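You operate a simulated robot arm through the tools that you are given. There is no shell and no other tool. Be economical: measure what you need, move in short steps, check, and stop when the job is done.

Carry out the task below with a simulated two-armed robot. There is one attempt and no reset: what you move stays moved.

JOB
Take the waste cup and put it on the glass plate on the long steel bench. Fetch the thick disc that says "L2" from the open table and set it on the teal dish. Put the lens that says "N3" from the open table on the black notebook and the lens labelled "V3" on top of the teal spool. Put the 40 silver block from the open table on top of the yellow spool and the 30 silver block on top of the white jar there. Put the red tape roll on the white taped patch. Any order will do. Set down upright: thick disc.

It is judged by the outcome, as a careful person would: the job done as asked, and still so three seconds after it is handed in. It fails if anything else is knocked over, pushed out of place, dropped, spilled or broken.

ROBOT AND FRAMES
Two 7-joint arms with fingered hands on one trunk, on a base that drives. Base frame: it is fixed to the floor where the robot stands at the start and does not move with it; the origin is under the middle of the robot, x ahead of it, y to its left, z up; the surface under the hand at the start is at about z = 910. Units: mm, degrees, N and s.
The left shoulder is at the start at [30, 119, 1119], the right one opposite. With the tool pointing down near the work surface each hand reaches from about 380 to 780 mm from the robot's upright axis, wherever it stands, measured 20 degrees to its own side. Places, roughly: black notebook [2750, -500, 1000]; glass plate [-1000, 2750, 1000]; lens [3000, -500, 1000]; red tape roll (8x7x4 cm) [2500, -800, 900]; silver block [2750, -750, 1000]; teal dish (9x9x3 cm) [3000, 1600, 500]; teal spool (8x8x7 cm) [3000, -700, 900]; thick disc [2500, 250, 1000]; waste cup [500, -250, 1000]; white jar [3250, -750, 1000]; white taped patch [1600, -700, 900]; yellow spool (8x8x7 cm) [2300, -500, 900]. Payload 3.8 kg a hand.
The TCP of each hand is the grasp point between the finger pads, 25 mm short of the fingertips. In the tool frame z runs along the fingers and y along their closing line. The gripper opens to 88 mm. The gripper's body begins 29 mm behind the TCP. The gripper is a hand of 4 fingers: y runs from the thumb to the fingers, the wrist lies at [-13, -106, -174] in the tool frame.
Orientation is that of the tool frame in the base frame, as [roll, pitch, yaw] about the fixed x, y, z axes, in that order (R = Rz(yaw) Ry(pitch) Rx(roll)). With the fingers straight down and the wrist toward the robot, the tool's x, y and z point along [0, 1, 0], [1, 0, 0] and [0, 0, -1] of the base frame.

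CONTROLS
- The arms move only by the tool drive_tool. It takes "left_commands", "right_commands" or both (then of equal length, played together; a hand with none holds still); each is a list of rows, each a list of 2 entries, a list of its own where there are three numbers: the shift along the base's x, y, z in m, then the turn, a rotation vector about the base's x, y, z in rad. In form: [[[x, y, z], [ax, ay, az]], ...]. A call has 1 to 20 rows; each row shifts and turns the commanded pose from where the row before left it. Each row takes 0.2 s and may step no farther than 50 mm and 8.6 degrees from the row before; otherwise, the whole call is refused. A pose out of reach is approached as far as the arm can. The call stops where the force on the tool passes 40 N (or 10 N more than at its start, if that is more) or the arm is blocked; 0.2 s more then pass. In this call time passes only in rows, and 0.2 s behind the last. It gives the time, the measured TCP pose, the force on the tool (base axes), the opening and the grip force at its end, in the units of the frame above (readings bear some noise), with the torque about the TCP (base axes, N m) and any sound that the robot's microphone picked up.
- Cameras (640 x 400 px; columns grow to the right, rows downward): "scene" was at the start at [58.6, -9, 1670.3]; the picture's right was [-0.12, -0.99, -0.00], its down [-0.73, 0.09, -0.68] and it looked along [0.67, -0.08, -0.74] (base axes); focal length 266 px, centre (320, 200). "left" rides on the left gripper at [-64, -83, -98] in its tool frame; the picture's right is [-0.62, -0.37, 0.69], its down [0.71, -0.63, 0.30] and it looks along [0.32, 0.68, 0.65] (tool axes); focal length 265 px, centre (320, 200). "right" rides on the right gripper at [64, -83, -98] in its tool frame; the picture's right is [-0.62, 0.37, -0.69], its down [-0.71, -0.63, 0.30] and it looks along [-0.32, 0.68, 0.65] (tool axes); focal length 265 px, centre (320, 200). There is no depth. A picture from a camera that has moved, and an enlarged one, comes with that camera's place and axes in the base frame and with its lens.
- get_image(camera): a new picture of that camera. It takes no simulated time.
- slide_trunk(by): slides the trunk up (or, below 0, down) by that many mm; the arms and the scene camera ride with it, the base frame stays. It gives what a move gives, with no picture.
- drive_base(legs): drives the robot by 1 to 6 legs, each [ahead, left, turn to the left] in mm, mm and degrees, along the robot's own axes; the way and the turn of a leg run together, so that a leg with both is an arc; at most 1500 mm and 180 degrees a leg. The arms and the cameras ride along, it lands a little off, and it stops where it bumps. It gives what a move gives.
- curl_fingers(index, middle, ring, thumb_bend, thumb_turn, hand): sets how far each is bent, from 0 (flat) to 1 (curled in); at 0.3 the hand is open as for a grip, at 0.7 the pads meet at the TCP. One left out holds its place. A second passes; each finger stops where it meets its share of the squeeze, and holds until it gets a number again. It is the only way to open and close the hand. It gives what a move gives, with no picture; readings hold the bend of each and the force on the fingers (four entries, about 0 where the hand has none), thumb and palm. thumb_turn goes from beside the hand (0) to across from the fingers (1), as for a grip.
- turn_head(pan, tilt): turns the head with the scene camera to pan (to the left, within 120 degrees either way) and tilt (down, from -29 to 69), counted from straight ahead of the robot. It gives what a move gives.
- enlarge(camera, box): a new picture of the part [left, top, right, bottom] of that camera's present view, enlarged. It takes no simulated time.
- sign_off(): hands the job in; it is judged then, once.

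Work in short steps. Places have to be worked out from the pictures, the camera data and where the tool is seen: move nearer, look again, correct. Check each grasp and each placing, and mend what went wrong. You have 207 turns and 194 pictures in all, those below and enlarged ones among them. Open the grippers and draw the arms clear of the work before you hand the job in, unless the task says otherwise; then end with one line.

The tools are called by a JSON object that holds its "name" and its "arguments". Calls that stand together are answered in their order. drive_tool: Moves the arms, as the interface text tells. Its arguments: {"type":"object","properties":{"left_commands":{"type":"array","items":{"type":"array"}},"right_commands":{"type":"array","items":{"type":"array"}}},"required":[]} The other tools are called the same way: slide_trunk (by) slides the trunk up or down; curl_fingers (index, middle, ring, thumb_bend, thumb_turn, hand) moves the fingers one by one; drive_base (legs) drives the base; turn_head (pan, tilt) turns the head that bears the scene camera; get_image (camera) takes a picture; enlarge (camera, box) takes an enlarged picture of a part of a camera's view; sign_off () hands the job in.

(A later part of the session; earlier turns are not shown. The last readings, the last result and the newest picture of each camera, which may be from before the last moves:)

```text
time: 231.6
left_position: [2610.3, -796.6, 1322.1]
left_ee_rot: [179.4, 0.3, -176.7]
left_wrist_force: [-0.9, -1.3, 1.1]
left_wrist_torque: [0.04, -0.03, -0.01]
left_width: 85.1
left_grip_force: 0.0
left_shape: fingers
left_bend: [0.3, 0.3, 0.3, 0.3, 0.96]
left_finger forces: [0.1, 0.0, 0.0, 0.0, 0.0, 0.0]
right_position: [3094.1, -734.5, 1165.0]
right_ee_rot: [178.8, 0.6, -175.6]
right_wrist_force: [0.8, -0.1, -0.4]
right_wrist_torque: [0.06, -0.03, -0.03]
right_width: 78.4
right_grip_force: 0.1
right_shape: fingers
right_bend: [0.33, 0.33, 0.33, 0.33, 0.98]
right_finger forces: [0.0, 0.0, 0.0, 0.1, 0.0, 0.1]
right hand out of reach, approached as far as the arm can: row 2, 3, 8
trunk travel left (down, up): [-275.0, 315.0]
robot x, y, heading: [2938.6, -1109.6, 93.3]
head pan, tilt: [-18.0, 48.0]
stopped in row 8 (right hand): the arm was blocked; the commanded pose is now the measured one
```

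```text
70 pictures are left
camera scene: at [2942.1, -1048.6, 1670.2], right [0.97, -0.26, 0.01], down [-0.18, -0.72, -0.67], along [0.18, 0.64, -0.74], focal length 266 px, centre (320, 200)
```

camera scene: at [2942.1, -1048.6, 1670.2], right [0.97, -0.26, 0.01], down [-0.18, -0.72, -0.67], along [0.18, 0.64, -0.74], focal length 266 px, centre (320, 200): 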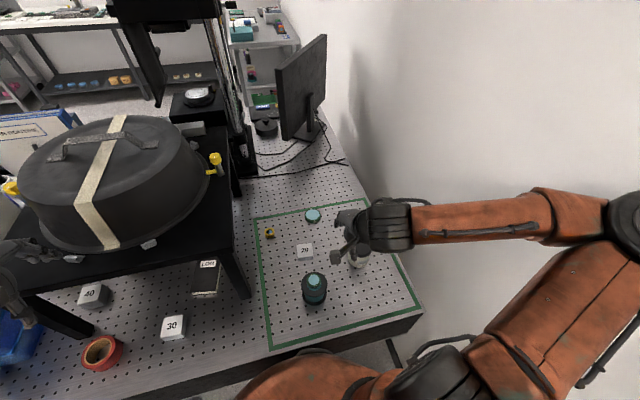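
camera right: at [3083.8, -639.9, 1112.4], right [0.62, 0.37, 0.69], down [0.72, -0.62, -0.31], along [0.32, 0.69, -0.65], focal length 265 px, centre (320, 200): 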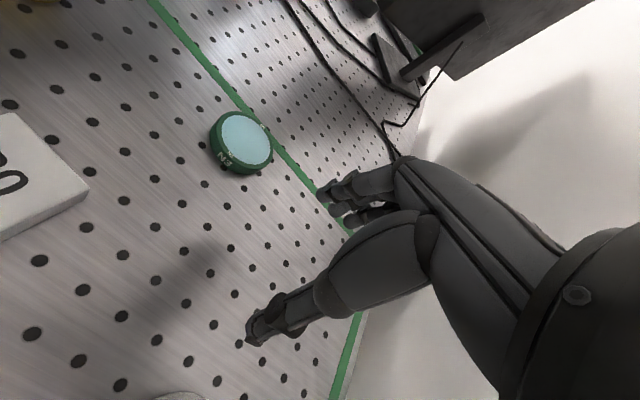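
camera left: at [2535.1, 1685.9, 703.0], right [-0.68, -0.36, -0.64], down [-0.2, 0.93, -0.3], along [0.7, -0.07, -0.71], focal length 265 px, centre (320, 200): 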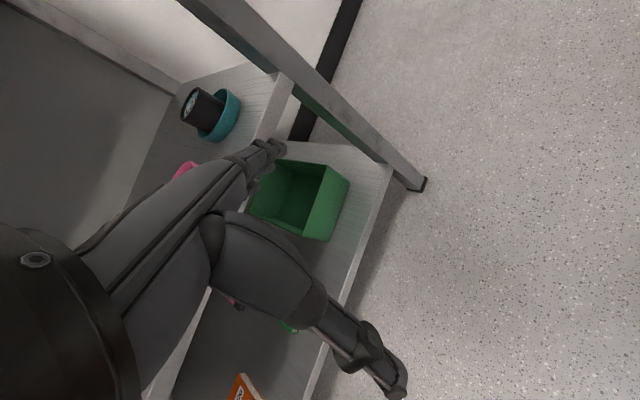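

The right elbow had met the wall on the right and nudged the base, so reaching from there is wrong. I move the left hand outward, shift the base left and turn it to heading ≈78° to keep the elbow clear.

{"name": "drive_tool", "arguments": {"left_commands": [[[-0.04, 0, 0.02], [0, 0, 0]], [[-0.04, 0, 0.02], [0, 0, 0]], [[-0.04, -0.01, 0.02], [0, 0, 0]]], "right_commands": [[[-0.02, 0, 0.02], [0, 0, 0]], [[-0.02, 0, 0.02], [0, 0, 0]], [[-0.02, 0, 0.02], [0, 0, 0]]]}}

{"name": "drive_base", "arguments": {"legs": [[0, 150, 0], [0, 0, -15]]}}

{"name": "get_image", "arguments": {"camera": "scene"}}

```text
time: 232.4
left_position: [2501.8, -812.3, 1383.0]
left_ee_rot: [179.4, 0.1, -176.5]
left_wrist_force: [-1.1, -0.5, -0.3]
left_wrist_torque: [0.01, -0.01, -0.02]
left_width: 85.4
left_grip_force: 0.2
left_shape: fingers
left_bend: [0.3, 0.3, 0.3, 0.3, 0.96]
left_finger forces: [0.0, 0.1, 0.1, 0.0, 0.0, 0.0]
right_position: [3051.0, -741.8, 1224.0]
right_ee_rot: [179.1, 0.3, -175.9]
right_wrist_force: [-0.4, -0.6, 0.4]
right_wrist_torque: [0.06, -0.04, 0.01]
right_width: 78.1
right_grip_force: 0.1
right_shape: fingers
right_bend: [0.33, 0.33, 0.33, 0.33, 0.98]
right_finger forces: [0.0, 0.0, 0.0, 0.0, 0.0, 0.1]
right hand out of reach, approached as far as the arm can: row 1
trunk travel left (down, up): [-275.0, 315.0]
robot x, y, heading: [2949.8, -1110.7, 92.6]
head pan, tilt: [-18.0, 48.0]
```

```text
time: 234.6
left_position: [2455.6, -711.5, 1384.2]
left_ee_rot: [179.4, -0.2, 168.2]
left_wrist_force: [-0.2, 0.6, 0.9]
left_wrist_torque: [-0.02, 0.02, -0.01]
left_width: 85.1
left_grip_force: 0.0
left_shape: fingers
left_bend: [0.3, 0.3, 0.3, 0.3, 0.96]
left_finger forces: [0.0, 0.0, 0.0, 0.0, 0.1, 0.0]
right_position: [3000.3, -787.1, 1222.0]
right_ee_rot: [179.2, 0.0, 168.8]
right_wrist_force: [0.2, 0.3, -0.5]
right_wrist_torque: [-0.03, 0.03, -0.02]
right_width: 78.0
right_grip_force: 0.0
right_shape: fingers
right_bend: [0.33, 0.33, 0.33, 0.33, 0.98]
right_finger forces: [0.0, 0.1, 0.0, 0.0, 0.0, 0.0]
trunk travel left (down, up): [-275.0, 315.0]
robot x, y, heading: [2796.7, -1120.0, 77.6]
head pan, tilt: [-18.0, 48.0]
```

```text
69 pictures are left
camera scene: at [2831.7, -1071.1, 1669.5], right [0.86, -0.51, 0.0], down [-0.38, -0.64, -0.67], along [0.34, 0.58, -0.74], focal length 266 px, centre (320, 200)
```

scene: 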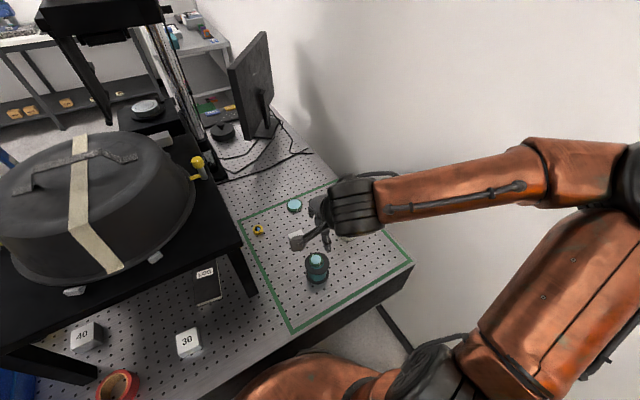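

Posture is better now. I extend to above N3 at (3074,-471).

{"name": "drive_tool", "arguments": {"right_commands": [[[0.0093, 0.0395, -0.02], [0, 0, 0]], [[0.0093, 0.0395, -0.02], [0, 0, 0]], [[0.0093, 0.0395, -0.02], [0, 0, 0]], [[0.0093, 0.0395, -0.02], [0, 0, 0]], [[0.0093, 0.0395, -0.02], [0, 0, 0]], [[0.0093, 0.0395, -0.02], [0, 0, 0]], [[0.0093, 0.0395, -0.02], [0, 0, 0]], [[0.0093, 0.0395, -0.02], [0, 0, 0]], [[0, 0, -0.045], [0, 0, 0]], [[0, 0, -0.03], [0, 0, 0]]]}}

{"name": "get_image", "arguments": {"camera": "right"}}

```text
time: 236.8
left_position: [2454.8, -712.1, 1385.0]
left_ee_rot: [179.5, -0.2, 168.2]
left_wrist_force: [-1.0, -0.7, 0.0]
left_wrist_torque: [-0.01, 0.02, -0.01]
left_width: 85.1
left_grip_force: 0.0
left_shape: fingers
left_bend: [0.3, 0.3, 0.3, 0.3, 0.96]
left_finger forces: [0.0, 0.1, 0.1, 0.1, 0.1, 0.0]
right_position: [3059.7, -619.8, 1043.9]
right_ee_rot: [179.2, -0.1, 168.8]
right_wrist_force: [0.2, -0.1, 0.2]
right_wrist_torque: [0.0, 0.0, -0.03]
right_width: 78.2
right_grip_force: 0.1
right_shape: fingers
right_bend: [0.33, 0.33, 0.33, 0.33, 0.98]
right_finger forces: [0.0, 0.1, 0.1, 0.1, 0.0, 0.0]
right hand out of reach, approached as far as the arm can: row 4, 5, 6, 7, 8
trunk travel left (down, up): [-275.0, 315.0]
robot x, y, heading: [2795.9, -1119.4, 77.6]
head pan, tilt: [-18.0, 48.0]
```

```text
68 pictures are left
camera right: at [2980.8, -689.8, 1141.4], right [0.68, 0.23, 0.7], down [0.58, -0.75, -0.31], along [0.45, 0.62, -0.64], focal length 265 px, centre (320, 200)
```

right: 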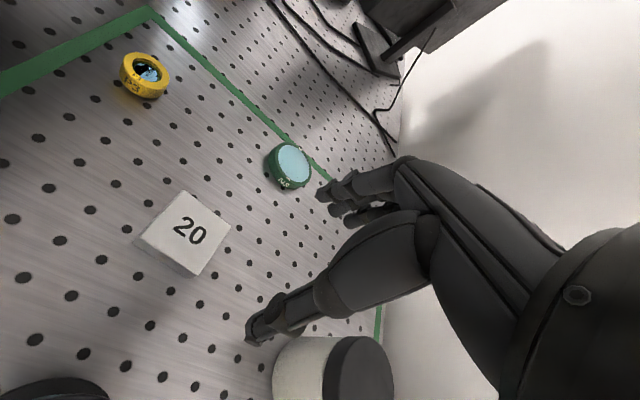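

The elbow is winged out, limiting reach. I back up while yawing the hand clockwise ~35° to draw the elbow in, then extend again.

{"name": "drive_tool", "arguments": {"right_commands": [[[-0.01, -0.02, 0.03], [0, 0, -0.13]], [[-0.01, -0.02, 0.02], [0, 0, -0.13]], [[-0.01, -0.02, 0], [0, 0, -0.13]], [[0, 0, 0], [0, 0, -0.13]], [[0, 0, 0], [0, 0, -0.13]], [[0.005, 0.03, 0], [0, 0, 0]], [[0.005, 0.04, 0], [0, 0, 0]], [[0.005, 0.04, -0.01], [0, 0, 0]], [[0.005, 0.04, -0.02], [0, 0, 0]], [[0.005, 0.03, -0.02], [0, 0, 0]]]}}

{"name": "get_image", "arguments": {"camera": "scene"}}

```text
time: 239.0
left_position: [2454.8, -713.0, 1384.0]
left_ee_rot: [179.5, -0.2, 168.2]
left_wrist_force: [-0.4, 0.0, 0.1]
left_wrist_torque: [0.04, 0.05, -0.01]
left_width: 85.2
left_grip_force: 0.0
left_shape: fingers
left_bend: [0.3, 0.3, 0.3, 0.3, 0.96]
left_finger forces: [0.0, 0.0, 0.0, 0.1, 0.1, 0.0]
right_position: [3160.0, -610.6, 1030.9]
right_ee_rot: [179.3, -0.1, 131.7]
right_wrist_force: [-0.1, 0.1, -0.3]
right_wrist_torque: [0.01, -0.01, 0.0]
right_width: 78.2
right_grip_force: 0.1
right_shape: fingers
right_bend: [0.33, 0.33, 0.33, 0.33, 0.98]
right_finger forces: [0.0, 0.0, 0.1, 0.1, 0.0, 0.1]
right hand out of reach, approached as far as the arm can: row 2, 3, 4, 5, 6, 7, 8, 9, 10
trunk travel left (down, up): [-275.0, 315.0]
robot x, y, heading: [2795.4, -1121.8, 77.5]
head pan, tilt: [-18.0, 48.0]
```

```text
67 pictures are left
camera scene: at [2831.3, -1070.8, 1669.5], right [0.86, -0.51, 0.0], down [-0.38, -0.64, -0.67], along [0.34, 0.58, -0.74], focal length 266 px, centre (320, 200)
```

scene: 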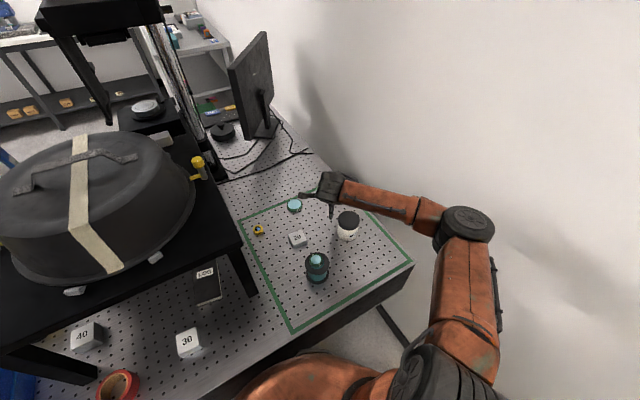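

The arm posture is still bad; I'll raise the hand, move the base back for room, and reset the arm to its start-like pose.

{"name": "drive_tool", "arguments": {"right_commands": [[[0, 0, 0.045], [0, 0, 0]], [[0, 0, 0.045], [0, 0, 0]], [[0, 0, 0.045], [0, 0, 0]]]}}

{"name": "drive_base", "arguments": {"legs": [[-200, 150, 0], [0, 0, 12.5]]}}

{"name": "drive_tool", "arguments": {"right_commands": [[[0, -0.02, 0], [0, 0, 0.13]], [[0, -0.02, 0], [0, 0, 0.13]], [[0, -0.02, 0], [0, 0, 0.13]], [[0, -0.02, 0], [0, 0, 0.13]], [[0, 0, 0], [0, 0, 0.1]]]}}

```text
time: 239.8
left_position: [2453.9, -713.4, 1384.4]
left_ee_rot: [179.4, -0.2, 168.3]
left_wrist_force: [-0.7, -0.7, -0.4]
left_wrist_torque: [0.02, 0.02, 0.01]
left_width: 85.3
left_grip_force: 0.0
left_shape: fingers
left_bend: [0.3, 0.3, 0.3, 0.3, 0.96]
left_finger forces: [0.0, 0.1, 0.0, 0.0, 0.0, 0.0]
right_position: [3176.9, -632.6, 1160.2]
right_ee_rot: [179.2, 0.0, 131.6]
right_wrist_force: [0.5, 1.1, -0.3]
right_wrist_torque: [0.03, 0.0, 0.01]
right_width: 78.3
right_grip_force: 0.1
right_shape: fingers
right_bend: [0.33, 0.33, 0.33, 0.33, 0.98]
right_finger forces: [0.0, 0.0, 0.0, 0.0, 0.1, 0.0]
right hand out of reach, approached as far as the arm can: row 2, 3
trunk travel left (down, up): [-275.0, 315.0]
robot x, y, heading: [2794.3, -1119.2, 77.6]
head pan, tilt: [-18.0, 48.0]
```

```text
time: 242.4
left_position: [2182.0, -957.6, 1383.9]
left_ee_rot: [179.5, -0.2, -179.2]
left_wrist_force: [-0.1, 0.4, 0.5]
left_wrist_torque: [0.01, -0.02, 0.05]
left_width: 85.7
left_grip_force: 0.1
left_shape: fingers
left_bend: [0.3, 0.3, 0.3, 0.3, 0.96]
left_finger forces: [0.0, 0.0, 0.0, 0.1, 0.1, 0.1]
right_position: [2871.5, -722.7, 1160.2]
right_ee_rot: [179.2, 0.2, 144.1]
right_wrist_force: [-0.7, 0.3, 1.1]
right_wrist_torque: [0.02, 0.0, 0.03]
right_width: 78.3
right_grip_force: 0.1
right_shape: fingers
right_bend: [0.33, 0.33, 0.33, 0.33, 0.98]
right_finger forces: [0.1, 0.1, 0.1, 0.1, 0.0, 0.1]
trunk travel left (down, up): [-275.0, 315.0]
robot x, y, heading: [2603.0, -1282.0, 89.9]
head pan, tilt: [-18.0, 48.0]
```

```text
time: 243.7
left_position: [2183.7, -957.2, 1384.2]
left_ee_rot: [179.5, -0.2, -179.2]
left_wrist_force: [0.0, 0.0, 0.0]
left_wrist_torque: [0.02, 0.01, -0.01]
left_width: 85.2
left_grip_force: 0.0
left_shape: fingers
left_bend: [0.3, 0.3, 0.3, 0.3, 0.96]
left_finger forces: [0.0, 0.0, 0.1, 0.1, 0.0, 0.1]
right_position: [2872.0, -803.1, 1159.5]
right_ee_rot: [179.2, 0.1, 179.8]
right_wrist_force: [-0.2, 0.2, -0.3]
right_wrist_torque: [0.01, -0.01, -0.01]
right_width: 78.3
right_grip_force: 0.0
right_shape: fingers
right_bend: [0.33, 0.33, 0.33, 0.33, 0.98]
right_finger forces: [0.1, 0.1, 0.0, 0.0, 0.0, 0.1]
trunk travel left (down, up): [-275.0, 315.0]
robot x, y, heading: [2606.9, -1281.0, 89.7]
head pan, tilt: [-18.0, 48.0]
```

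The arm is reset and aligned. I move the base to (≈2760,-1140) and extend toward N3 from there.

{"name": "drive_base", "arguments": {"legs": [[0, -150, 0], [140, 0, 0]]}}

{"name": "drive_tool", "arguments": {"right_commands": [[[0.013, 0.045, 0], [0, 0, 0]], [[0.013, 0.045, 0], [0, 0, 0]], [[0.013, 0.045, -0.01], [0, 0, 0]], [[0.013, 0.045, -0.01], [0, 0, 0]]]}}

{"name": "get_image", "arguments": {"camera": "scene"}}

```text
time: 245.9
left_position: [2332.2, -818.1, 1383.3]
left_ee_rot: [179.5, -0.2, -179.0]
left_wrist_force: [0.7, 0.4, -0.3]
left_wrist_torque: [-0.01, -0.01, 0.0]
left_width: 85.3
left_grip_force: 0.2
left_shape: fingers
left_bend: [0.3, 0.3, 0.3, 0.3, 0.96]
left_finger forces: [0.1, 0.0, 0.0, 0.0, 0.0, 0.0]
right_position: [3019.7, -661.0, 1159.4]
right_ee_rot: [179.2, 0.1, 179.7]
right_wrist_force: [0.3, -0.4, 0.2]
right_wrist_torque: [0.01, 0.01, -0.01]
right_width: 78.1
right_grip_force: 0.0
right_shape: fingers
right_bend: [0.33, 0.33, 0.33, 0.33, 0.98]
right_finger forces: [0.1, 0.1, 0.0, 0.0, 0.1, 0.1]
trunk travel left (down, up): [-275.0, 315.0]
robot x, y, heading: [2756.5, -1139.3, 90.2]
head pan, tilt: [-18.0, 48.0]
```

```text
time: 246.9
left_position: [2333.5, -816.1, 1383.6]
left_ee_rot: [179.5, -0.2, -179.2]
left_wrist_force: [0.6, 0.3, 0.0]
left_wrist_torque: [-0.01, -0.01, 0.01]
left_width: 85.4
left_grip_force: 0.1
left_shape: fingers
left_bend: [0.3, 0.3, 0.3, 0.3, 0.96]
left_finger forces: [0.0, 0.1, 0.0, 0.0, 0.1, 0.0]
right_position: [3069.3, -491.1, 1140.2]
right_ee_rot: [179.3, 0.0, 179.7]
right_wrist_force: [0.0, 0.0, -0.2]
right_wrist_torque: [0.01, -0.01, -0.01]
right_width: 78.1
right_grip_force: 0.1
right_shape: fingers
right_bend: [0.33, 0.33, 0.33, 0.33, 0.98]
right_finger forces: [0.0, 0.0, 0.0, 0.0, 0.0, 0.0]
right hand out of reach, approached as far as the arm can: row 4
trunk travel left (down, up): [-275.0, 315.0]
robot x, y, heading: [2754.1, -1139.1, 90.1]
head pan, tilt: [-18.0, 48.0]
```

```text
66 pictures are left
camera scene: at [2779.3, -1083.8, 1669.4], right [0.95, -0.31, 0.0], down [-0.23, -0.71, -0.67], along [0.21, 0.64, -0.74], focal length 266 px, centre (320, 200)
```

scene: 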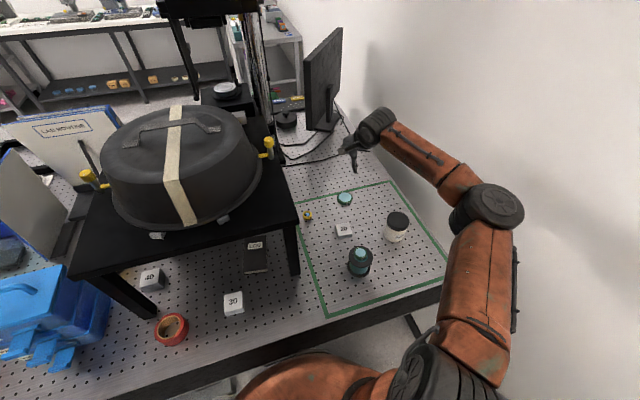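

Now the arm extends properly. I lower toward N3.

{"name": "drive_tool", "arguments": {"right_commands": [[[0, 0, -0.045], [0, 0, 0]], [[0, 0, -0.045], [0, 0, 0]], [[0.003, 0.008, -0.03], [0, 0, 0]], [[0.002, 0.01, -0.015], [0, 0, 0]]]}}

{"name": "get_image", "arguments": {"camera": "right"}}

```text
time: 247.9
left_position: [2332.7, -817.2, 1383.9]
left_ee_rot: [179.4, -0.2, -179.1]
left_wrist_force: [0.7, -0.2, -0.6]
left_wrist_torque: [0.02, -0.02, 0.03]
left_width: 85.1
left_grip_force: 0.1
left_shape: fingers
left_bend: [0.3, 0.3, 0.3, 0.3, 0.96]
left_finger forces: [0.0, 0.1, 0.0, 0.0, 0.0, 0.0]
right_position: [3075.6, -480.7, 1007.0]
right_ee_rot: [179.1, 0.2, 179.7]
right_wrist_force: [0.4, 0.1, -0.2]
right_wrist_torque: [0.0, -0.01, 0.01]
right_width: 78.5
right_grip_force: 0.0
right_shape: fingers
right_bend: [0.33, 0.33, 0.33, 0.33, 0.98]
right_finger forces: [0.0, 0.0, 0.0, 0.0, 0.0, 0.1]
right hand out of reach, approached as far as the arm can: row 4
trunk travel left (down, up): [-275.0, 315.0]
robot x, y, heading: [2759.0, -1141.8, 89.9]
head pan, tilt: [-18.0, 48.0]
```

```text
65 pictures are left
camera right: at [3011.4, -564.1, 1104.8], right [0.62, 0.35, 0.7], down [0.71, -0.63, -0.31], along [0.33, 0.69, -0.64], focal length 265 px, centre (320, 200)
```

right: 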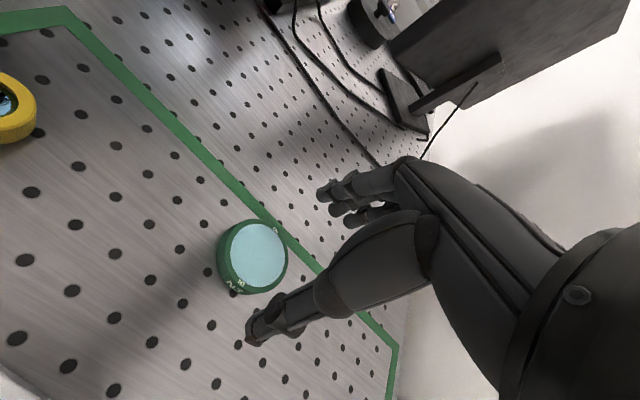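

N3 at (3077,-466). I advance the base 30 mm for margin and centre the hand over it.

{"name": "drive_base", "arguments": {"legs": [[32, 0, 0]]}}

{"name": "drive_tool", "arguments": {"right_commands": [[[-0.003, -0.018, -0.015], [0, 0, 0]], [[0, 0, -0.012], [0, 0, 0]]]}}

{"name": "get_image", "arguments": {"camera": "right"}}

```text
time: 248.8
left_position: [2332.3, -784.0, 1383.5]
left_ee_rot: [179.5, -0.3, -179.2]
left_wrist_force: [0.4, 0.4, -0.6]
left_wrist_torque: [-0.05, 0.01, 0.0]
left_width: 85.3
left_grip_force: 0.1
left_shape: fingers
left_bend: [0.3, 0.3, 0.3, 0.3, 0.96]
left_finger forces: [0.1, 0.0, 0.1, 0.0, 0.0, 0.1]
right_position: [3075.5, -448.2, 1008.3]
right_ee_rot: [179.1, 0.1, 179.7]
right_wrist_force: [0.3, 0.6, -0.1]
right_wrist_torque: [-0.02, 0.01, 0.05]
right_width: 78.4
right_grip_force: 0.1
right_shape: fingers
right_bend: [0.33, 0.33, 0.33, 0.33, 0.98]
right_finger forces: [0.0, 0.0, 0.0, 0.1, 0.1, 0.0]
trunk travel left (down, up): [-275.0, 315.0]
robot x, y, heading: [2754.3, -1110.6, 90.2]
head pan, tilt: [-18.0, 48.0]
```

```text
time: 249.4
left_position: [2332.3, -784.7, 1383.9]
left_ee_rot: [179.5, -0.2, -179.2]
left_wrist_force: [-0.4, -0.3, 0.3]
left_wrist_torque: [-0.03, 0.01, 0.0]
left_width: 85.3
left_grip_force: 0.1
left_shape: fingers
left_bend: [0.3, 0.3, 0.3, 0.3, 0.96]
left_finger forces: [0.1, 0.0, 0.0, 0.1, 0.0, 0.0]
right_position: [3070.1, -466.1, 978.6]
right_ee_rot: [179.2, 0.0, 179.7]
right_wrist_force: [0.0, 0.1, 0.4]
right_wrist_torque: [0.0, -0.02, -0.03]
right_width: 78.4
right_grip_force: 0.0
right_shape: fingers
right_bend: [0.33, 0.33, 0.33, 0.33, 0.98]
right_finger forces: [0.1, 0.0, 0.0, 0.0, 0.1, 0.0]
trunk travel left (down, up): [-275.0, 315.0]
robot x, y, heading: [2760.4, -1111.4, 90.1]
head pan, tilt: [-18.0, 48.0]
```

```text
64 pictures are left
camera right: at [3007.3, -548.8, 1077.6], right [0.62, 0.36, 0.7], down [0.71, -0.63, -0.31], along [0.33, 0.69, -0.64], focal length 265 px, centre (320, 200)
```

right: 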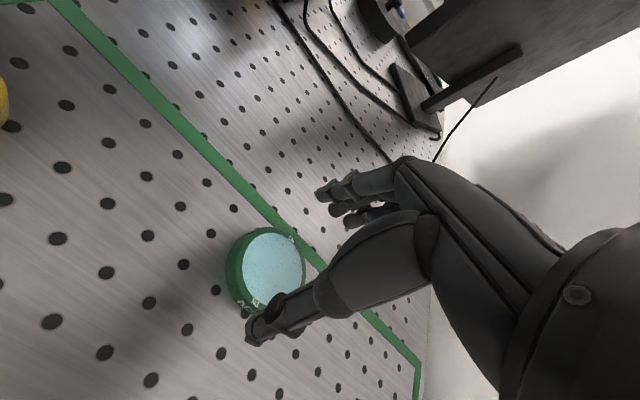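

N3 at (3078,-468), TCP (3070,-466): good. I lower to 941, close and lift.

{"name": "drive_tool", "arguments": {"right_commands": [[[0.002, -0.002, -0.018], [0, 0, 0]], [[0, 0, -0.012], [0, 0, 0]], [[0, 0, -0.008], [0, 0, 0]]]}}

{"name": "curl_fingers", "arguments": {"hand": "right", "index": 0.58, "middle": 0.58, "ring": 0.58, "thumb_bend": 0.58}}

{"name": "drive_tool", "arguments": {"right_commands": [[[0, 0, 0.015], [0, 0, 0]], [[0, -0.01, 0.035], [0, 0, 0]], [[0, -0.02, 0.04], [0, 0, 0]]]}}

{"name": "get_image", "arguments": {"camera": "right"}}

```text
time: 250.2
left_position: [2332.1, -785.5, 1383.3]
left_ee_rot: [179.5, -0.1, -179.1]
left_wrist_force: [-0.4, -0.2, 0.0]
left_wrist_torque: [-0.03, -0.01, -0.01]
left_width: 85.2
left_grip_force: 0.0
left_shape: fingers
left_bend: [0.3, 0.3, 0.3, 0.3, 0.96]
left_finger forces: [0.0, 0.0, 0.1, 0.1, 0.0, 0.0]
right_position: [3073.3, -469.2, 942.7]
right_ee_rot: [179.1, 0.0, 179.9]
right_wrist_force: [-0.4, 0.2, 0.2]
right_wrist_torque: [0.01, 0.01, 0.02]
right_width: 78.2
right_grip_force: 0.1
right_shape: fingers
right_bend: [0.33, 0.33, 0.33, 0.33, 0.98]
right_finger forces: [0.0, 0.0, 0.0, 0.1, 0.0, 0.0]
trunk travel left (down, up): [-275.0, 315.0]
robot x, y, heading: [2757.5, -1112.4, 90.5]
head pan, tilt: [-18.0, 48.0]
```

```text
time: 251.2
left_position: [2332.1, -787.1, 1384.3]
left_ee_rot: [179.5, -0.3, -179.1]
left_wrist_force: [0.7, 0.8, -0.1]
left_wrist_torque: [-0.02, 0.0, 0.0]
left_width: 85.4
left_grip_force: 0.1
left_shape: fingers
left_bend: [0.3, 0.3, 0.3, 0.3, 0.96]
left_finger forces: [0.0, 0.0, 0.0, 0.0, 0.0, 0.1]
right_position: [3073.1, -469.2, 942.7]
right_ee_rot: [179.0, 0.0, 179.7]
right_wrist_force: [-0.4, 0.5, 0.0]
right_wrist_torque: [0.05, 0.0, 0.01]
right_width: 48.2
right_grip_force: 10.2
right_shape: fingers
right_bend: [0.51, 0.51, 0.54, 0.46, 0.99]
right_finger forces: [3.2, 4.8, 2.0, 0.0, 10.0, 0.0]
trunk travel left (down, up): [-275.0, 315.0]
robot x, y, heading: [2756.3, -1107.7, 89.9]
head pan, tilt: [-18.0, 48.0]
```

```text
time: 252.0
left_position: [2332.1, -786.1, 1384.1]
left_ee_rot: [179.4, -0.2, -179.1]
left_wrist_force: [-0.3, 0.0, 0.5]
left_wrist_torque: [-0.02, 0.02, 0.0]
left_width: 85.3
left_grip_force: 0.0
left_shape: fingers
left_bend: [0.3, 0.3, 0.3, 0.3, 0.96]
left_finger forces: [0.0, 0.0, 0.0, 0.1, 0.0, 0.1]
right_position: [3075.5, -500.0, 1033.4]
right_ee_rot: [179.1, 0.1, 179.7]
right_wrist_force: [-0.3, 0.3, -0.4]
right_wrist_torque: [0.04, 0.02, 0.0]
right_width: 48.1
right_grip_force: 9.9
right_shape: fingers
right_bend: [0.51, 0.51, 0.54, 0.46, 0.99]
right_finger forces: [3.3, 4.7, 1.8, 0.0, 10.0, 0.0]
trunk travel left (down, up): [-275.0, 315.0]
robot x, y, heading: [2755.2, -1110.6, 90.2]
head pan, tilt: [-18.0, 48.0]
```

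```text
63 pictures are left
camera right: at [3011.2, -583.4, 1131.2], right [0.62, 0.35, 0.7], down [0.71, -0.63, -0.31], along [0.33, 0.69, -0.64], focal length 265 px, centre (320, 200)
```

right: 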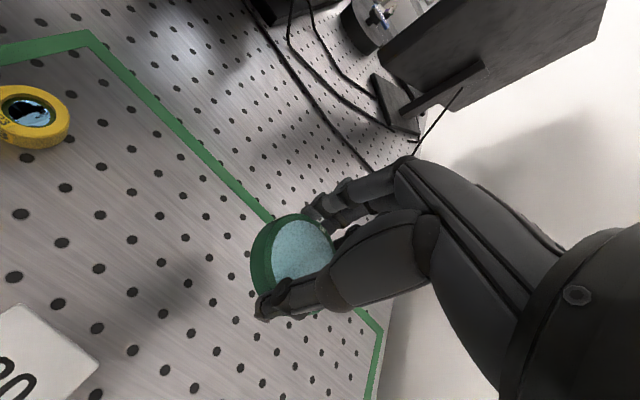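

N3 is secured (10 N). I raise it, retract to y≈-800, and move base/hand left to stand in front of the notebook.

{"name": "drive_tool", "arguments": {"right_commands": [[[0, 0, 0.045], [0, 0, 0]], [[0, 0, 0.045], [0, 0, 0]], [[0, -0.05, 0], [0, 0, 0]], [[0, -0.05, 0], [0, 0, 0]], [[0, -0.05, 0], [0, 0, 0]], [[0, -0.05, 0], [0, 0, 0]], [[0, -0.05, 0], [0, 0, 0]], [[0, -0.05, 0], [0, 0, 0]], [[0, -0.02, 0], [0, 0, 0]]]}}

{"name": "drive_base", "arguments": {"legs": [[0, 170, 0]]}}

{"name": "drive_tool", "arguments": {"right_commands": [[[-0.045, 0, 0], [0, 0, 0]], [[-0.045, 0, 0], [0, 0, 0]], [[-0.045, 0, 0], [0, 0, 0]], [[-0.045, 0, 0], [0, 0, 0]], [[-0.01, 0, -0.04], [0, 0, 0]], [[0, 0, -0.045], [0, 0, 0]], [[0, 0, -0.045], [0, 0, 0]]]}}

{"name": "turn_head", "arguments": {"pan": -10, "tilt": 48}}

{"name": "get_image", "arguments": {"camera": "right"}}

{"name": "get_image", "arguments": {"camera": "scene"}}

```text
time: 254.0
left_position: [2332.6, -785.8, 1384.2]
left_ee_rot: [179.6, -0.2, -179.1]
left_wrist_force: [-0.5, 0.8, -0.4]
left_wrist_torque: [0.01, -0.01, 0.01]
left_width: 85.3
left_grip_force: 0.0
left_shape: fingers
left_bend: [0.3, 0.3, 0.3, 0.3, 0.96]
left_finger forces: [0.0, 0.0, 0.0, 0.0, 0.0, 0.1]
right_position: [3091.8, -800.7, 1126.2]
right_ee_rot: [179.2, 0.1, 179.9]
right_wrist_force: [0.2, 0.4, -0.6]
right_wrist_torque: [-0.01, 0.01, -0.01]
right_width: 48.0
right_grip_force: 10.5
right_shape: fingers
right_bend: [0.51, 0.51, 0.54, 0.46, 0.99]
right_finger forces: [3.3, 4.6, 1.9, 0.0, 9.8, 0.0]
right hand out of reach, approached as far as the arm can: row 8, 9
trunk travel left (down, up): [-275.0, 315.0]
robot x, y, heading: [2755.2, -1108.1, 90.2]
head pan, tilt: [-18.0, 48.0]
```

```text
time: 255.4
left_position: [2161.7, -785.3, 1383.4]
left_ee_rot: [179.4, -0.2, -179.2]
left_wrist_force: [-0.9, 0.4, 1.2]
left_wrist_torque: [0.01, -0.01, 0.01]
left_width: 85.3
left_grip_force: 0.1
left_shape: fingers
left_bend: [0.3, 0.3, 0.3, 0.3, 0.96]
left_finger forces: [0.1, 0.0, 0.1, 0.0, 0.1, 0.0]
right_position: [2922.9, -802.0, 1126.1]
right_ee_rot: [179.2, 0.1, 179.7]
right_wrist_force: [0.3, -0.3, -1.2]
right_wrist_torque: [0.01, 0.01, -0.02]
right_width: 47.9
right_grip_force: 9.8
right_shape: fingers
right_bend: [0.51, 0.51, 0.54, 0.46, 0.99]
right_finger forces: [3.2, 4.6, 1.9, 0.1, 9.9, 0.1]
trunk travel left (down, up): [-275.0, 315.0]
robot x, y, heading: [2583.5, -1108.9, 90.1]
head pan, tilt: [-18.0, 48.0]
```

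```text
time: 256.2
left_position: [2167.1, -786.5, 1384.0]
left_ee_rot: [179.5, -0.3, -179.3]
left_wrist_force: [-0.5, 0.2, -0.5]
left_wrist_torque: [0.01, 0.01, -0.02]
left_width: 85.0
left_grip_force: 0.0
left_shape: fingers
left_bend: [0.3, 0.3, 0.3, 0.3, 0.96]
left_finger forces: [0.0, 0.0, 0.0, 0.0, 0.1, 0.0]
right_position: [2846.2, -751.4, 1133.2]
right_ee_rot: [-179.6, 0.5, 178.4]
right_wrist_force: [8.1, -19.1, 5.4]
right_wrist_torque: [0.97, 0.31, -0.12]
right_width: 47.8
right_grip_force: 21.7
right_shape: fingers
right_bend: [0.53, 0.52, 0.55, 0.45, 0.99]
right_finger forces: [23.0, 8.5, 1.6, 0.1, 10.2, 0.1]
right hand out of reach, approached as far as the arm can: row 1, 2, 3
trunk travel left (down, up): [-275.0, 315.0]
robot x, y, heading: [2587.9, -1114.3, 89.7]
head pan, tilt: [-18.0, 48.0]
stopped in row 3 (right hand): the force on the tool passed its limit at 66 N (the readings are from after the stop); the commanded pose is now the measured one
```

```text
time: 256.9
left_position: [2166.1, -787.6, 1384.2]
left_ee_rot: [179.3, -0.3, -179.4]
left_wrist_force: [-0.4, 0.7, 0.5]
left_wrist_torque: [0.0, 0.01, 0.0]
left_width: 85.3
left_grip_force: 0.0
left_shape: fingers
left_bend: [0.3, 0.3, 0.3, 0.3, 0.96]
left_finger forces: [0.0, 0.0, 0.1, 0.1, 0.0, 0.0]
right_position: [2845.4, -751.9, 1133.4]
right_ee_rot: [-179.8, 0.5, 178.4]
right_wrist_force: [7.9, -14.2, -4.6]
right_wrist_torque: [0.4, 0.24, -0.13]
right_width: 47.4
right_grip_force: 19.9
right_shape: fingers
right_bend: [0.53, 0.52, 0.55, 0.45, 0.99]
right_finger forces: [18.3, 10.0, 1.7, 0.0, 10.2, 0.0]
trunk travel left (down, up): [-275.0, 315.0]
robot x, y, heading: [2587.0, -1108.7, 89.9]
head pan, tilt: [-10.0, 48.0]
```

```text
62 pictures are left
camera right: at [2778.6, -832.6, 1232.9], right [0.62, 0.35, 0.7], down [0.7, -0.65, -0.3], along [0.35, 0.67, -0.65], focal length 265 px, centre (320, 200)
```

right: 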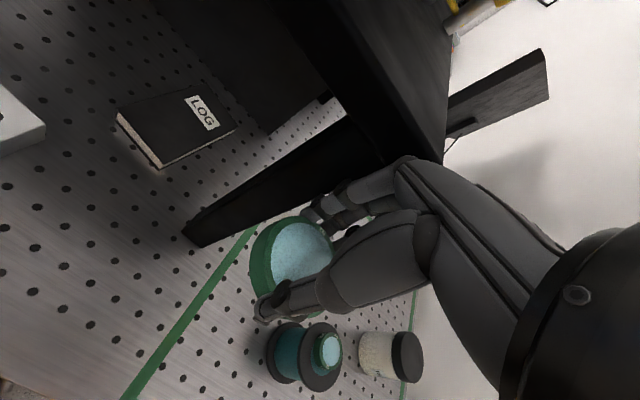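

```text
61 pictures are left
camera scene: at [2601.5, -1054.6, 1669.5], right [0.98, -0.18, 0.0], down [-0.13, -0.73, -0.67], along [0.12, 0.66, -0.74], focal length 266 px, centre (320, 200)
```

scene: 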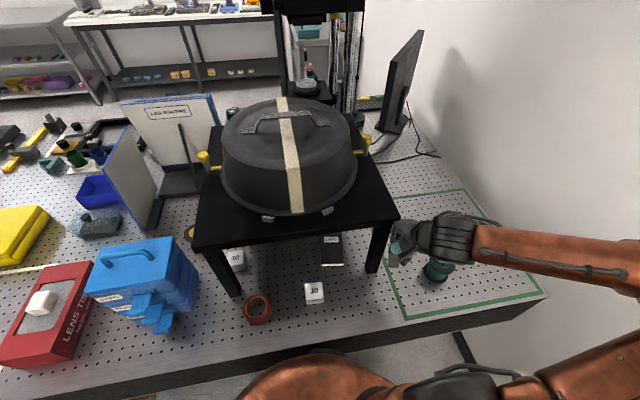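

I was too close for the arm's minimum reach and it drifted into the riser's edge; lens still held. I back the base 220 mm straight away, then bring the hand in front of the riser at low height.

{"name": "drive_base", "arguments": {"legs": [[-230, 0, 0]]}}

{"name": "drive_tool", "arguments": {"right_commands": [[[-0.03, 0.02, 0], [0, 0, 0.02]], [[-0.045, 0.02, 0], [0, 0, 0]], [[-0.045, 0.02, 0], [0, 0, 0]], [[-0.01, 0.02, -0.04], [0, 0, 0]], [[0, 0.02, -0.045], [0, 0, 0]], [[0, 0.02, -0.045], [0, 0, 0]]]}}

{"name": "get_image", "arguments": {"camera": "right"}}

```text
time: 258.7
left_position: [2164.6, -1015.0, 1383.7]
left_ee_rot: [179.3, -0.2, -179.2]
left_wrist_force: [0.5, 0.3, 0.5]
left_wrist_torque: [0.01, -0.02, -0.02]
left_width: 85.0
left_grip_force: 0.1
left_shape: fingers
left_bend: [0.3, 0.3, 0.3, 0.3, 0.96]
left_finger forces: [0.0, 0.0, 0.0, 0.0, 0.0, 0.0]
right_position: [2843.0, -979.8, 1134.4]
right_ee_rot: [-179.8, 0.4, 178.5]
right_wrist_force: [0.5, 0.3, -1.3]
right_wrist_torque: [0.03, 0.03, 0.0]
right_width: 47.7
right_grip_force: 9.4
right_shape: fingers
right_bend: [0.52, 0.52, 0.55, 0.46, 0.99]
right_finger forces: [3.3, 4.4, 1.8, 0.1, 9.4, 0.1]
trunk travel left (down, up): [-275.0, 315.0]
robot x, y, heading: [2583.1, -1340.5, 89.9]
head pan, tilt: [-10.0, 48.0]
```

```text
time: 260.1
left_position: [2164.0, -1014.6, 1384.1]
left_ee_rot: [179.5, -0.2, -179.3]
left_wrist_force: [0.3, 0.2, 0.8]
left_wrist_torque: [0.0, -0.02, 0.02]
left_width: 85.5
left_grip_force: 0.0
left_shape: fingers
left_bend: [0.3, 0.3, 0.3, 0.3, 0.96]
left_finger forces: [0.0, 0.0, 0.1, 0.1, 0.1, 0.0]
right_position: [2713.4, -858.0, 1002.8]
right_ee_rot: [-179.8, 0.6, 179.6]
right_wrist_force: [-0.9, 0.6, -0.3]
right_wrist_torque: [-0.01, 0.04, 0.03]
right_width: 47.9
right_grip_force: 9.3
right_shape: fingers
right_bend: [0.52, 0.52, 0.55, 0.46, 0.99]
right_finger forces: [3.3, 4.2, 1.9, 0.0, 9.2, 0.1]
trunk travel left (down, up): [-275.0, 315.0]
robot x, y, heading: [2588.1, -1338.4, 89.9]
head pan, tilt: [-10.0, 48.0]
```

```text
60 pictures are left
camera right: at [2648.1, -939.4, 1102.5], right [0.62, 0.37, 0.7], down [0.71, -0.64, -0.29], along [0.34, 0.68, -0.65], focal length 265 px, centre (320, 200)
```

right: 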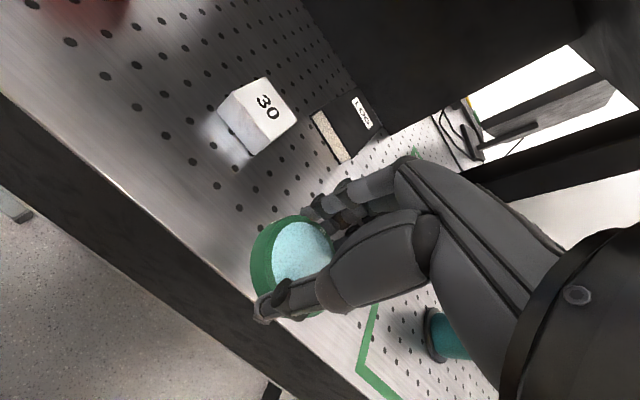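

Notebook top centre ≈(2720,-610). To keep the wrist out from under the riser edge I tilt the hand 12° forward, lower to ~985 and advance the base 190 mm.

{"name": "drive_tool", "arguments": {"right_commands": [[[0, 0, -0.01], [0.105, 0, 0]], [[0, 0, -0.007], [0.105, 0, 0]]]}}

{"name": "drive_base", "arguments": {"legs": [[190, 0, 0]]}}

{"name": "get_image", "arguments": {"camera": "right"}}

{"name": "enlarge", "arguments": {"camera": "scene", "box": [240, 150, 432, 300]}}

```text
time: 260.7
left_position: [2163.9, -1014.2, 1383.6]
left_ee_rot: [179.5, -0.1, -179.3]
left_wrist_force: [0.0, 0.5, -0.2]
left_wrist_torque: [-0.02, -0.04, 0.0]
left_width: 85.1
left_grip_force: 0.0
left_shape: fingers
left_bend: [0.3, 0.3, 0.3, 0.3, 0.96]
left_finger forces: [0.0, 0.2, 0.1, 0.0, 0.1, 0.1]
right_position: [2713.4, -858.3, 987.3]
right_ee_rot: [168.1, 0.3, 179.7]
right_wrist_force: [0.8, 0.4, -1.3]
right_wrist_torque: [0.02, 0.02, -0.01]
right_width: 47.8
right_grip_force: 9.4
right_shape: fingers
right_bend: [0.52, 0.52, 0.55, 0.46, 0.99]
right_finger forces: [3.3, 4.2, 1.8, 0.1, 9.2, 0.1]
trunk travel left (down, up): [-275.0, 315.0]
robot x, y, heading: [2588.0, -1339.3, 89.8]
head pan, tilt: [-10.0, 48.0]
```

```text
time: 262.2
left_position: [2163.7, -824.5, 1382.3]
left_ee_rot: [179.5, -0.1, -179.2]
left_wrist_force: [-0.3, -0.7, -0.1]
left_wrist_torque: [-0.02, 0.03, 0.04]
left_width: 85.3
left_grip_force: 0.2
left_shape: fingers
left_bend: [0.3, 0.3, 0.3, 0.3, 0.96]
left_finger forces: [0.0, 0.0, 0.0, 0.1, 0.0, 0.1]
right_position: [2712.9, -667.4, 986.5]
right_ee_rot: [168.2, 0.5, 179.5]
right_wrist_force: [0.9, -0.7, -1.5]
right_wrist_torque: [0.0, 0.0, 0.01]
right_width: 48.0
right_grip_force: 9.5
right_shape: fingers
right_bend: [0.52, 0.52, 0.55, 0.46, 0.99]
right_finger forces: [3.3, 4.2, 1.8, 0.0, 9.2, 0.0]
trunk travel left (down, up): [-275.0, 315.0]
robot x, y, heading: [2588.0, -1148.0, 90.0]
head pan, tilt: [-10.0, 48.0]
```

```text
59 pictures are left
camera right: at [2647.7, -768.1, 1066.2], right [0.62, 0.21, 0.76], down [0.71, -0.56, -0.42], along [0.33, 0.8, -0.5], focal length 265 px, centre (320, 200)
```

right: 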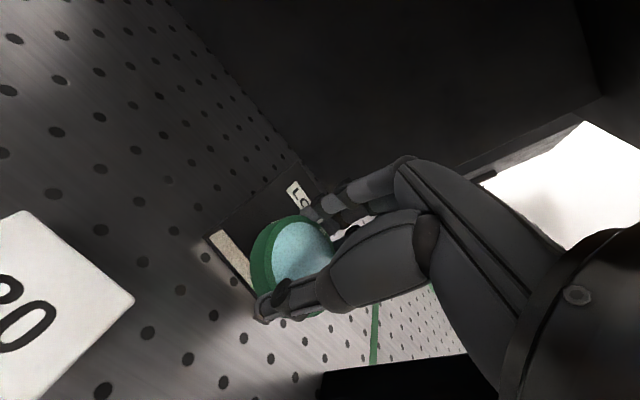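

```text
2.67 times, centred on (336, 225) of scene
camera zoom: at [2599.1, -1089.8, 1669.4], right [0.98, -0.17, 0.0], down [-0.13, -0.73, -0.67], along [0.12, 0.66, -0.74], focal length 710 px, centre (277, 133)
```

zoom: 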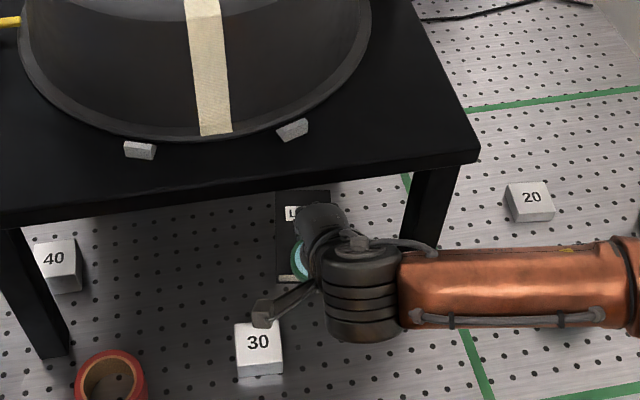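

On course between the legs. I move forward 45 mm over the notebook and lower gradually.

{"name": "drive_tool", "arguments": {"right_commands": [[[0.002, 0.022, 0], [0, 0, 0]], [[0.002, 0.023, 0], [0, 0, 0]], [[0, 0, -0.008], [0, 0, 0]]]}}

{"name": "drive_tool", "arguments": {"right_commands": [[[0, 0, -0.005], [0, 0, 0]]]}}

{"name": "get_image", "arguments": {"camera": "right"}}

```text
time: 263.0
left_position: [2164.0, -825.9, 1384.3]
left_ee_rot: [179.3, -0.2, -179.2]
left_wrist_force: [-0.8, -0.1, -0.3]
left_wrist_torque: [-0.06, -0.03, -0.03]
left_width: 85.0
left_grip_force: 0.1
left_shape: fingers
left_bend: [0.3, 0.3, 0.3, 0.3, 0.96]
left_finger forces: [0.1, 0.0, 0.1, 0.0, 0.1, 0.2]
right_position: [2717.2, -623.5, 978.2]
right_ee_rot: [168.1, 0.5, 179.6]
right_wrist_force: [-1.0, -1.1, -1.0]
right_wrist_torque: [0.02, -0.02, -0.01]
right_width: 48.2
right_grip_force: 9.4
right_shape: fingers
right_bend: [0.52, 0.52, 0.55, 0.46, 0.99]
right_finger forces: [3.2, 4.2, 1.8, 0.1, 9.1, 0.0]
trunk travel left (down, up): [-275.0, 315.0]
robot x, y, heading: [2584.5, -1154.5, 89.7]
head pan, tilt: [-10.0, 48.0]
```

```text
time: 263.4
left_position: [2164.7, -825.7, 1383.5]
left_ee_rot: [179.5, -0.2, -179.3]
left_wrist_force: [-0.1, 0.2, 0.2]
left_wrist_torque: [0.03, 0.0, -0.02]
left_width: 85.3
left_grip_force: 0.0
left_shape: fingers
left_bend: [0.3, 0.3, 0.3, 0.3, 0.96]
left_finger forces: [0.1, 0.0, 0.0, 0.1, 0.0, 0.0]
right_position: [2716.3, -624.0, 974.0]
right_ee_rot: [168.3, 0.4, 179.7]
right_wrist_force: [0.0, 0.3, -1.2]
right_wrist_torque: [-0.03, 0.0, -0.02]
right_width: 47.5
right_grip_force: 9.1
right_shape: fingers
right_bend: [0.52, 0.52, 0.55, 0.46, 0.99]
right_finger forces: [3.3, 4.3, 1.8, 0.1, 9.2, 0.1]
trunk travel left (down, up): [-275.0, 315.0]
robot x, y, heading: [2588.5, -1150.9, 90.1]
head pan, tilt: [-10.0, 48.0]
```

```text
57 pictures are left
camera right: at [2651.4, -724.0, 1053.7], right [0.62, 0.21, 0.76], down [0.71, -0.56, -0.42], along [0.33, 0.8, -0.5], focal length 265 px, centre (320, 200)
```

right: 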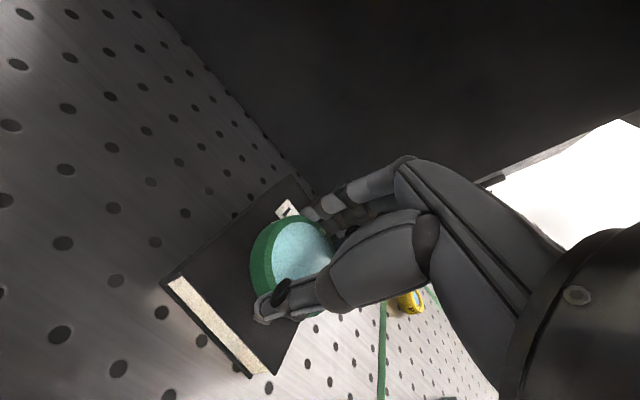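

The lens is over the notebook's middle. I lower until contact.

{"name": "drive_tool", "arguments": {"right_commands": [[[-0.002, 0, -0.005], [0, 0, 0]]]}}

{"name": "drive_tool", "arguments": {"right_commands": [[[0, 0, -0.005], [0, 0, 0]]]}}

{"name": "drive_tool", "arguments": {"right_commands": [[[0, 0, -0.005], [0, 0, 0]]]}}

```text
time: 263.8
left_position: [2162.9, -826.0, 1384.1]
left_ee_rot: [179.5, -0.2, -179.3]
left_wrist_force: [-0.1, -0.3, -0.2]
left_wrist_torque: [0.03, -0.03, 0.03]
left_width: 85.2
left_grip_force: 0.1
left_shape: fingers
left_bend: [0.3, 0.3, 0.3, 0.3, 0.96]
left_finger forces: [0.1, 0.1, 0.0, 0.0, 0.0, 0.1]
right_position: [2714.3, -623.1, 969.5]
right_ee_rot: [168.1, 0.4, 179.7]
right_wrist_force: [0.2, 0.3, 0.7]
right_wrist_torque: [-0.03, -0.03, -0.01]
right_width: 47.6
right_grip_force: 9.2
right_shape: fingers
right_bend: [0.52, 0.52, 0.55, 0.46, 0.99]
right_finger forces: [3.2, 4.3, 2.0, 0.0, 9.2, 0.0]
trunk travel left (down, up): [-275.0, 315.0]
robot x, y, heading: [2583.6, -1149.2, 90.1]
head pan, tilt: [-10.0, 48.0]
```

```text
time: 264.2
left_position: [2162.7, -826.7, 1383.8]
left_ee_rot: [179.4, -0.2, -179.2]
left_wrist_force: [-0.2, -0.4, -0.4]
left_wrist_torque: [0.0, 0.0, -0.02]
left_width: 85.1
left_grip_force: 0.1
left_shape: fingers
left_bend: [0.3, 0.3, 0.3, 0.3, 0.96]
left_finger forces: [0.0, 0.1, 0.0, 0.0, 0.0, 0.0]
right_position: [2714.7, -623.0, 967.1]
right_ee_rot: [167.9, 0.4, 179.7]
right_wrist_force: [-0.1, 1.5, 11.7]
right_wrist_torque: [-0.32, -0.02, -0.03]
right_width: 47.6
right_grip_force: 12.1
right_shape: fingers
right_bend: [0.51, 0.52, 0.54, 0.46, 0.99]
right_finger forces: [3.7, 5.0, 2.4, 0.0, 13.4, 0.1]
trunk travel left (down, up): [-275.0, 315.0]
robot x, y, heading: [2585.3, -1154.1, 90.0]
head pan, tilt: [-10.0, 48.0]
```

```text
time: 264.8
left_position: [2162.9, -826.0, 1382.9]
left_ee_rot: [179.4, -0.2, -179.2]
left_wrist_force: [0.0, 0.3, 0.3]
left_wrist_torque: [-0.04, 0.0, -0.01]
left_width: 85.1
left_grip_force: 0.1
left_shape: fingers
left_bend: [0.3, 0.3, 0.3, 0.3, 0.96]
left_finger forces: [0.0, 0.0, 0.0, 0.1, 0.0, 0.0]
right_position: [2714.3, -621.6, 966.5]
right_ee_rot: [167.2, 0.1, 179.9]
right_wrist_force: [0.0, -4.6, 19.2]
right_wrist_torque: [-0.85, 0.03, -0.01]
right_width: 48.3
right_grip_force: 15.1
right_shape: fingers
right_bend: [0.53, 0.53, 0.55, 0.46, 1.0]
right_finger forces: [2.8, 3.6, 1.5, 0.1, 22.3, 0.0]
trunk travel left (down, up): [-275.0, 315.0]
robot x, y, heading: [2589.8, -1151.3, 90.0]
head pan, tilt: [-10.0, 48.0]
stopped in row 1 (right hand): the force on the tool passed its limit at 42 N (the readings are from after the stop); the commanded pose is now the measured one
```

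Contact at z≈967 on the near edge. I ease up 2 mm, flatten the tilt by ~5°, then open.

{"name": "drive_tool", "arguments": {"right_commands": [[[0, 0, 0.002], [-0.045, 0, 0]], [[0, 0, 0.0], [-0.045, 0, 0]]]}}

{"name": "curl_fingers", "arguments": {"hand": "right", "index": 0.4, "middle": 0.4, "ring": 0.4, "thumb_bend": 0.36}}

{"name": "get_image", "arguments": {"camera": "right"}}

```text
time: 265.4
left_position: [2164.3, -824.7, 1383.2]
left_ee_rot: [179.4, -0.3, -179.1]
left_wrist_force: [0.6, 0.2, -0.1]
left_wrist_torque: [0.01, -0.04, 0.03]
left_width: 85.3
left_grip_force: 0.0
left_shape: fingers
left_bend: [0.3, 0.3, 0.3, 0.3, 0.96]
left_finger forces: [0.1, 0.0, 0.0, 0.1, 0.1, 0.1]
right_position: [2717.9, -623.1, 965.4]
right_ee_rot: [172.8, 0.3, 179.8]
right_wrist_force: [0.1, 0.9, 0.5]
right_wrist_torque: [-0.01, 0.04, -0.07]
right_width: 47.3
right_grip_force: 9.6
right_shape: fingers
right_bend: [0.52, 0.52, 0.54, 0.46, 0.99]
right_finger forces: [3.4, 4.5, 2.1, 0.1, 9.5, 0.0]
trunk travel left (down, up): [-275.0, 315.0]
robot x, y, heading: [2586.7, -1152.5, 90.2]
head pan, tilt: [-10.0, 48.0]
```

```text
time: 266.4
left_position: [2164.1, -825.1, 1383.2]
left_ee_rot: [179.5, -0.1, -179.2]
left_wrist_force: [0.1, 0.2, 0.4]
left_wrist_torque: [-0.01, 0.0, 0.03]
left_width: 85.4
left_grip_force: 0.1
left_shape: fingers
left_bend: [0.3, 0.3, 0.3, 0.3, 0.96]
left_finger forces: [0.1, 0.1, 0.1, 0.0, 0.0, 0.0]
right_position: [2717.8, -622.7, 966.4]
right_ee_rot: [172.7, 0.3, 179.9]
right_wrist_force: [-0.6, 1.4, 0.6]
right_wrist_torque: [-0.02, 0.04, 0.0]
right_width: 67.3
right_grip_force: 0.0
right_shape: fingers
right_bend: [0.4, 0.4, 0.4, 0.36, 0.98]
right_finger forces: [0.1, 0.0, 0.1, 0.1, 0.0, 0.1]
trunk travel left (down, up): [-275.0, 315.0]
robot x, y, heading: [2587.4, -1150.2, 90.0]
head pan, tilt: [-10.0, 48.0]
```

```text
56 pictures are left
camera right: at [2653.2, -717.4, 1054.2], right [0.62, 0.28, 0.74], down [0.71, -0.59, -0.38], along [0.33, 0.76, -0.56], focal length 265 px, centre (320, 200)
```

right: 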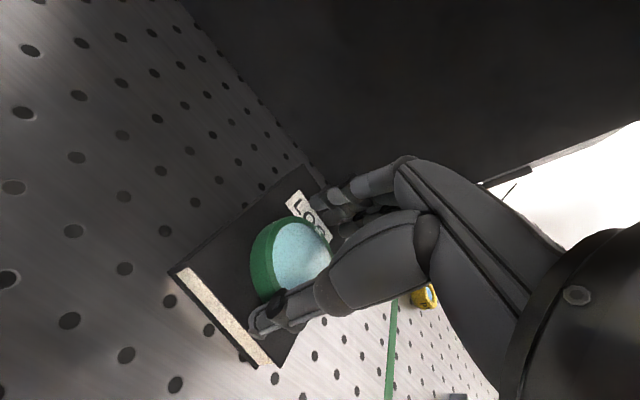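

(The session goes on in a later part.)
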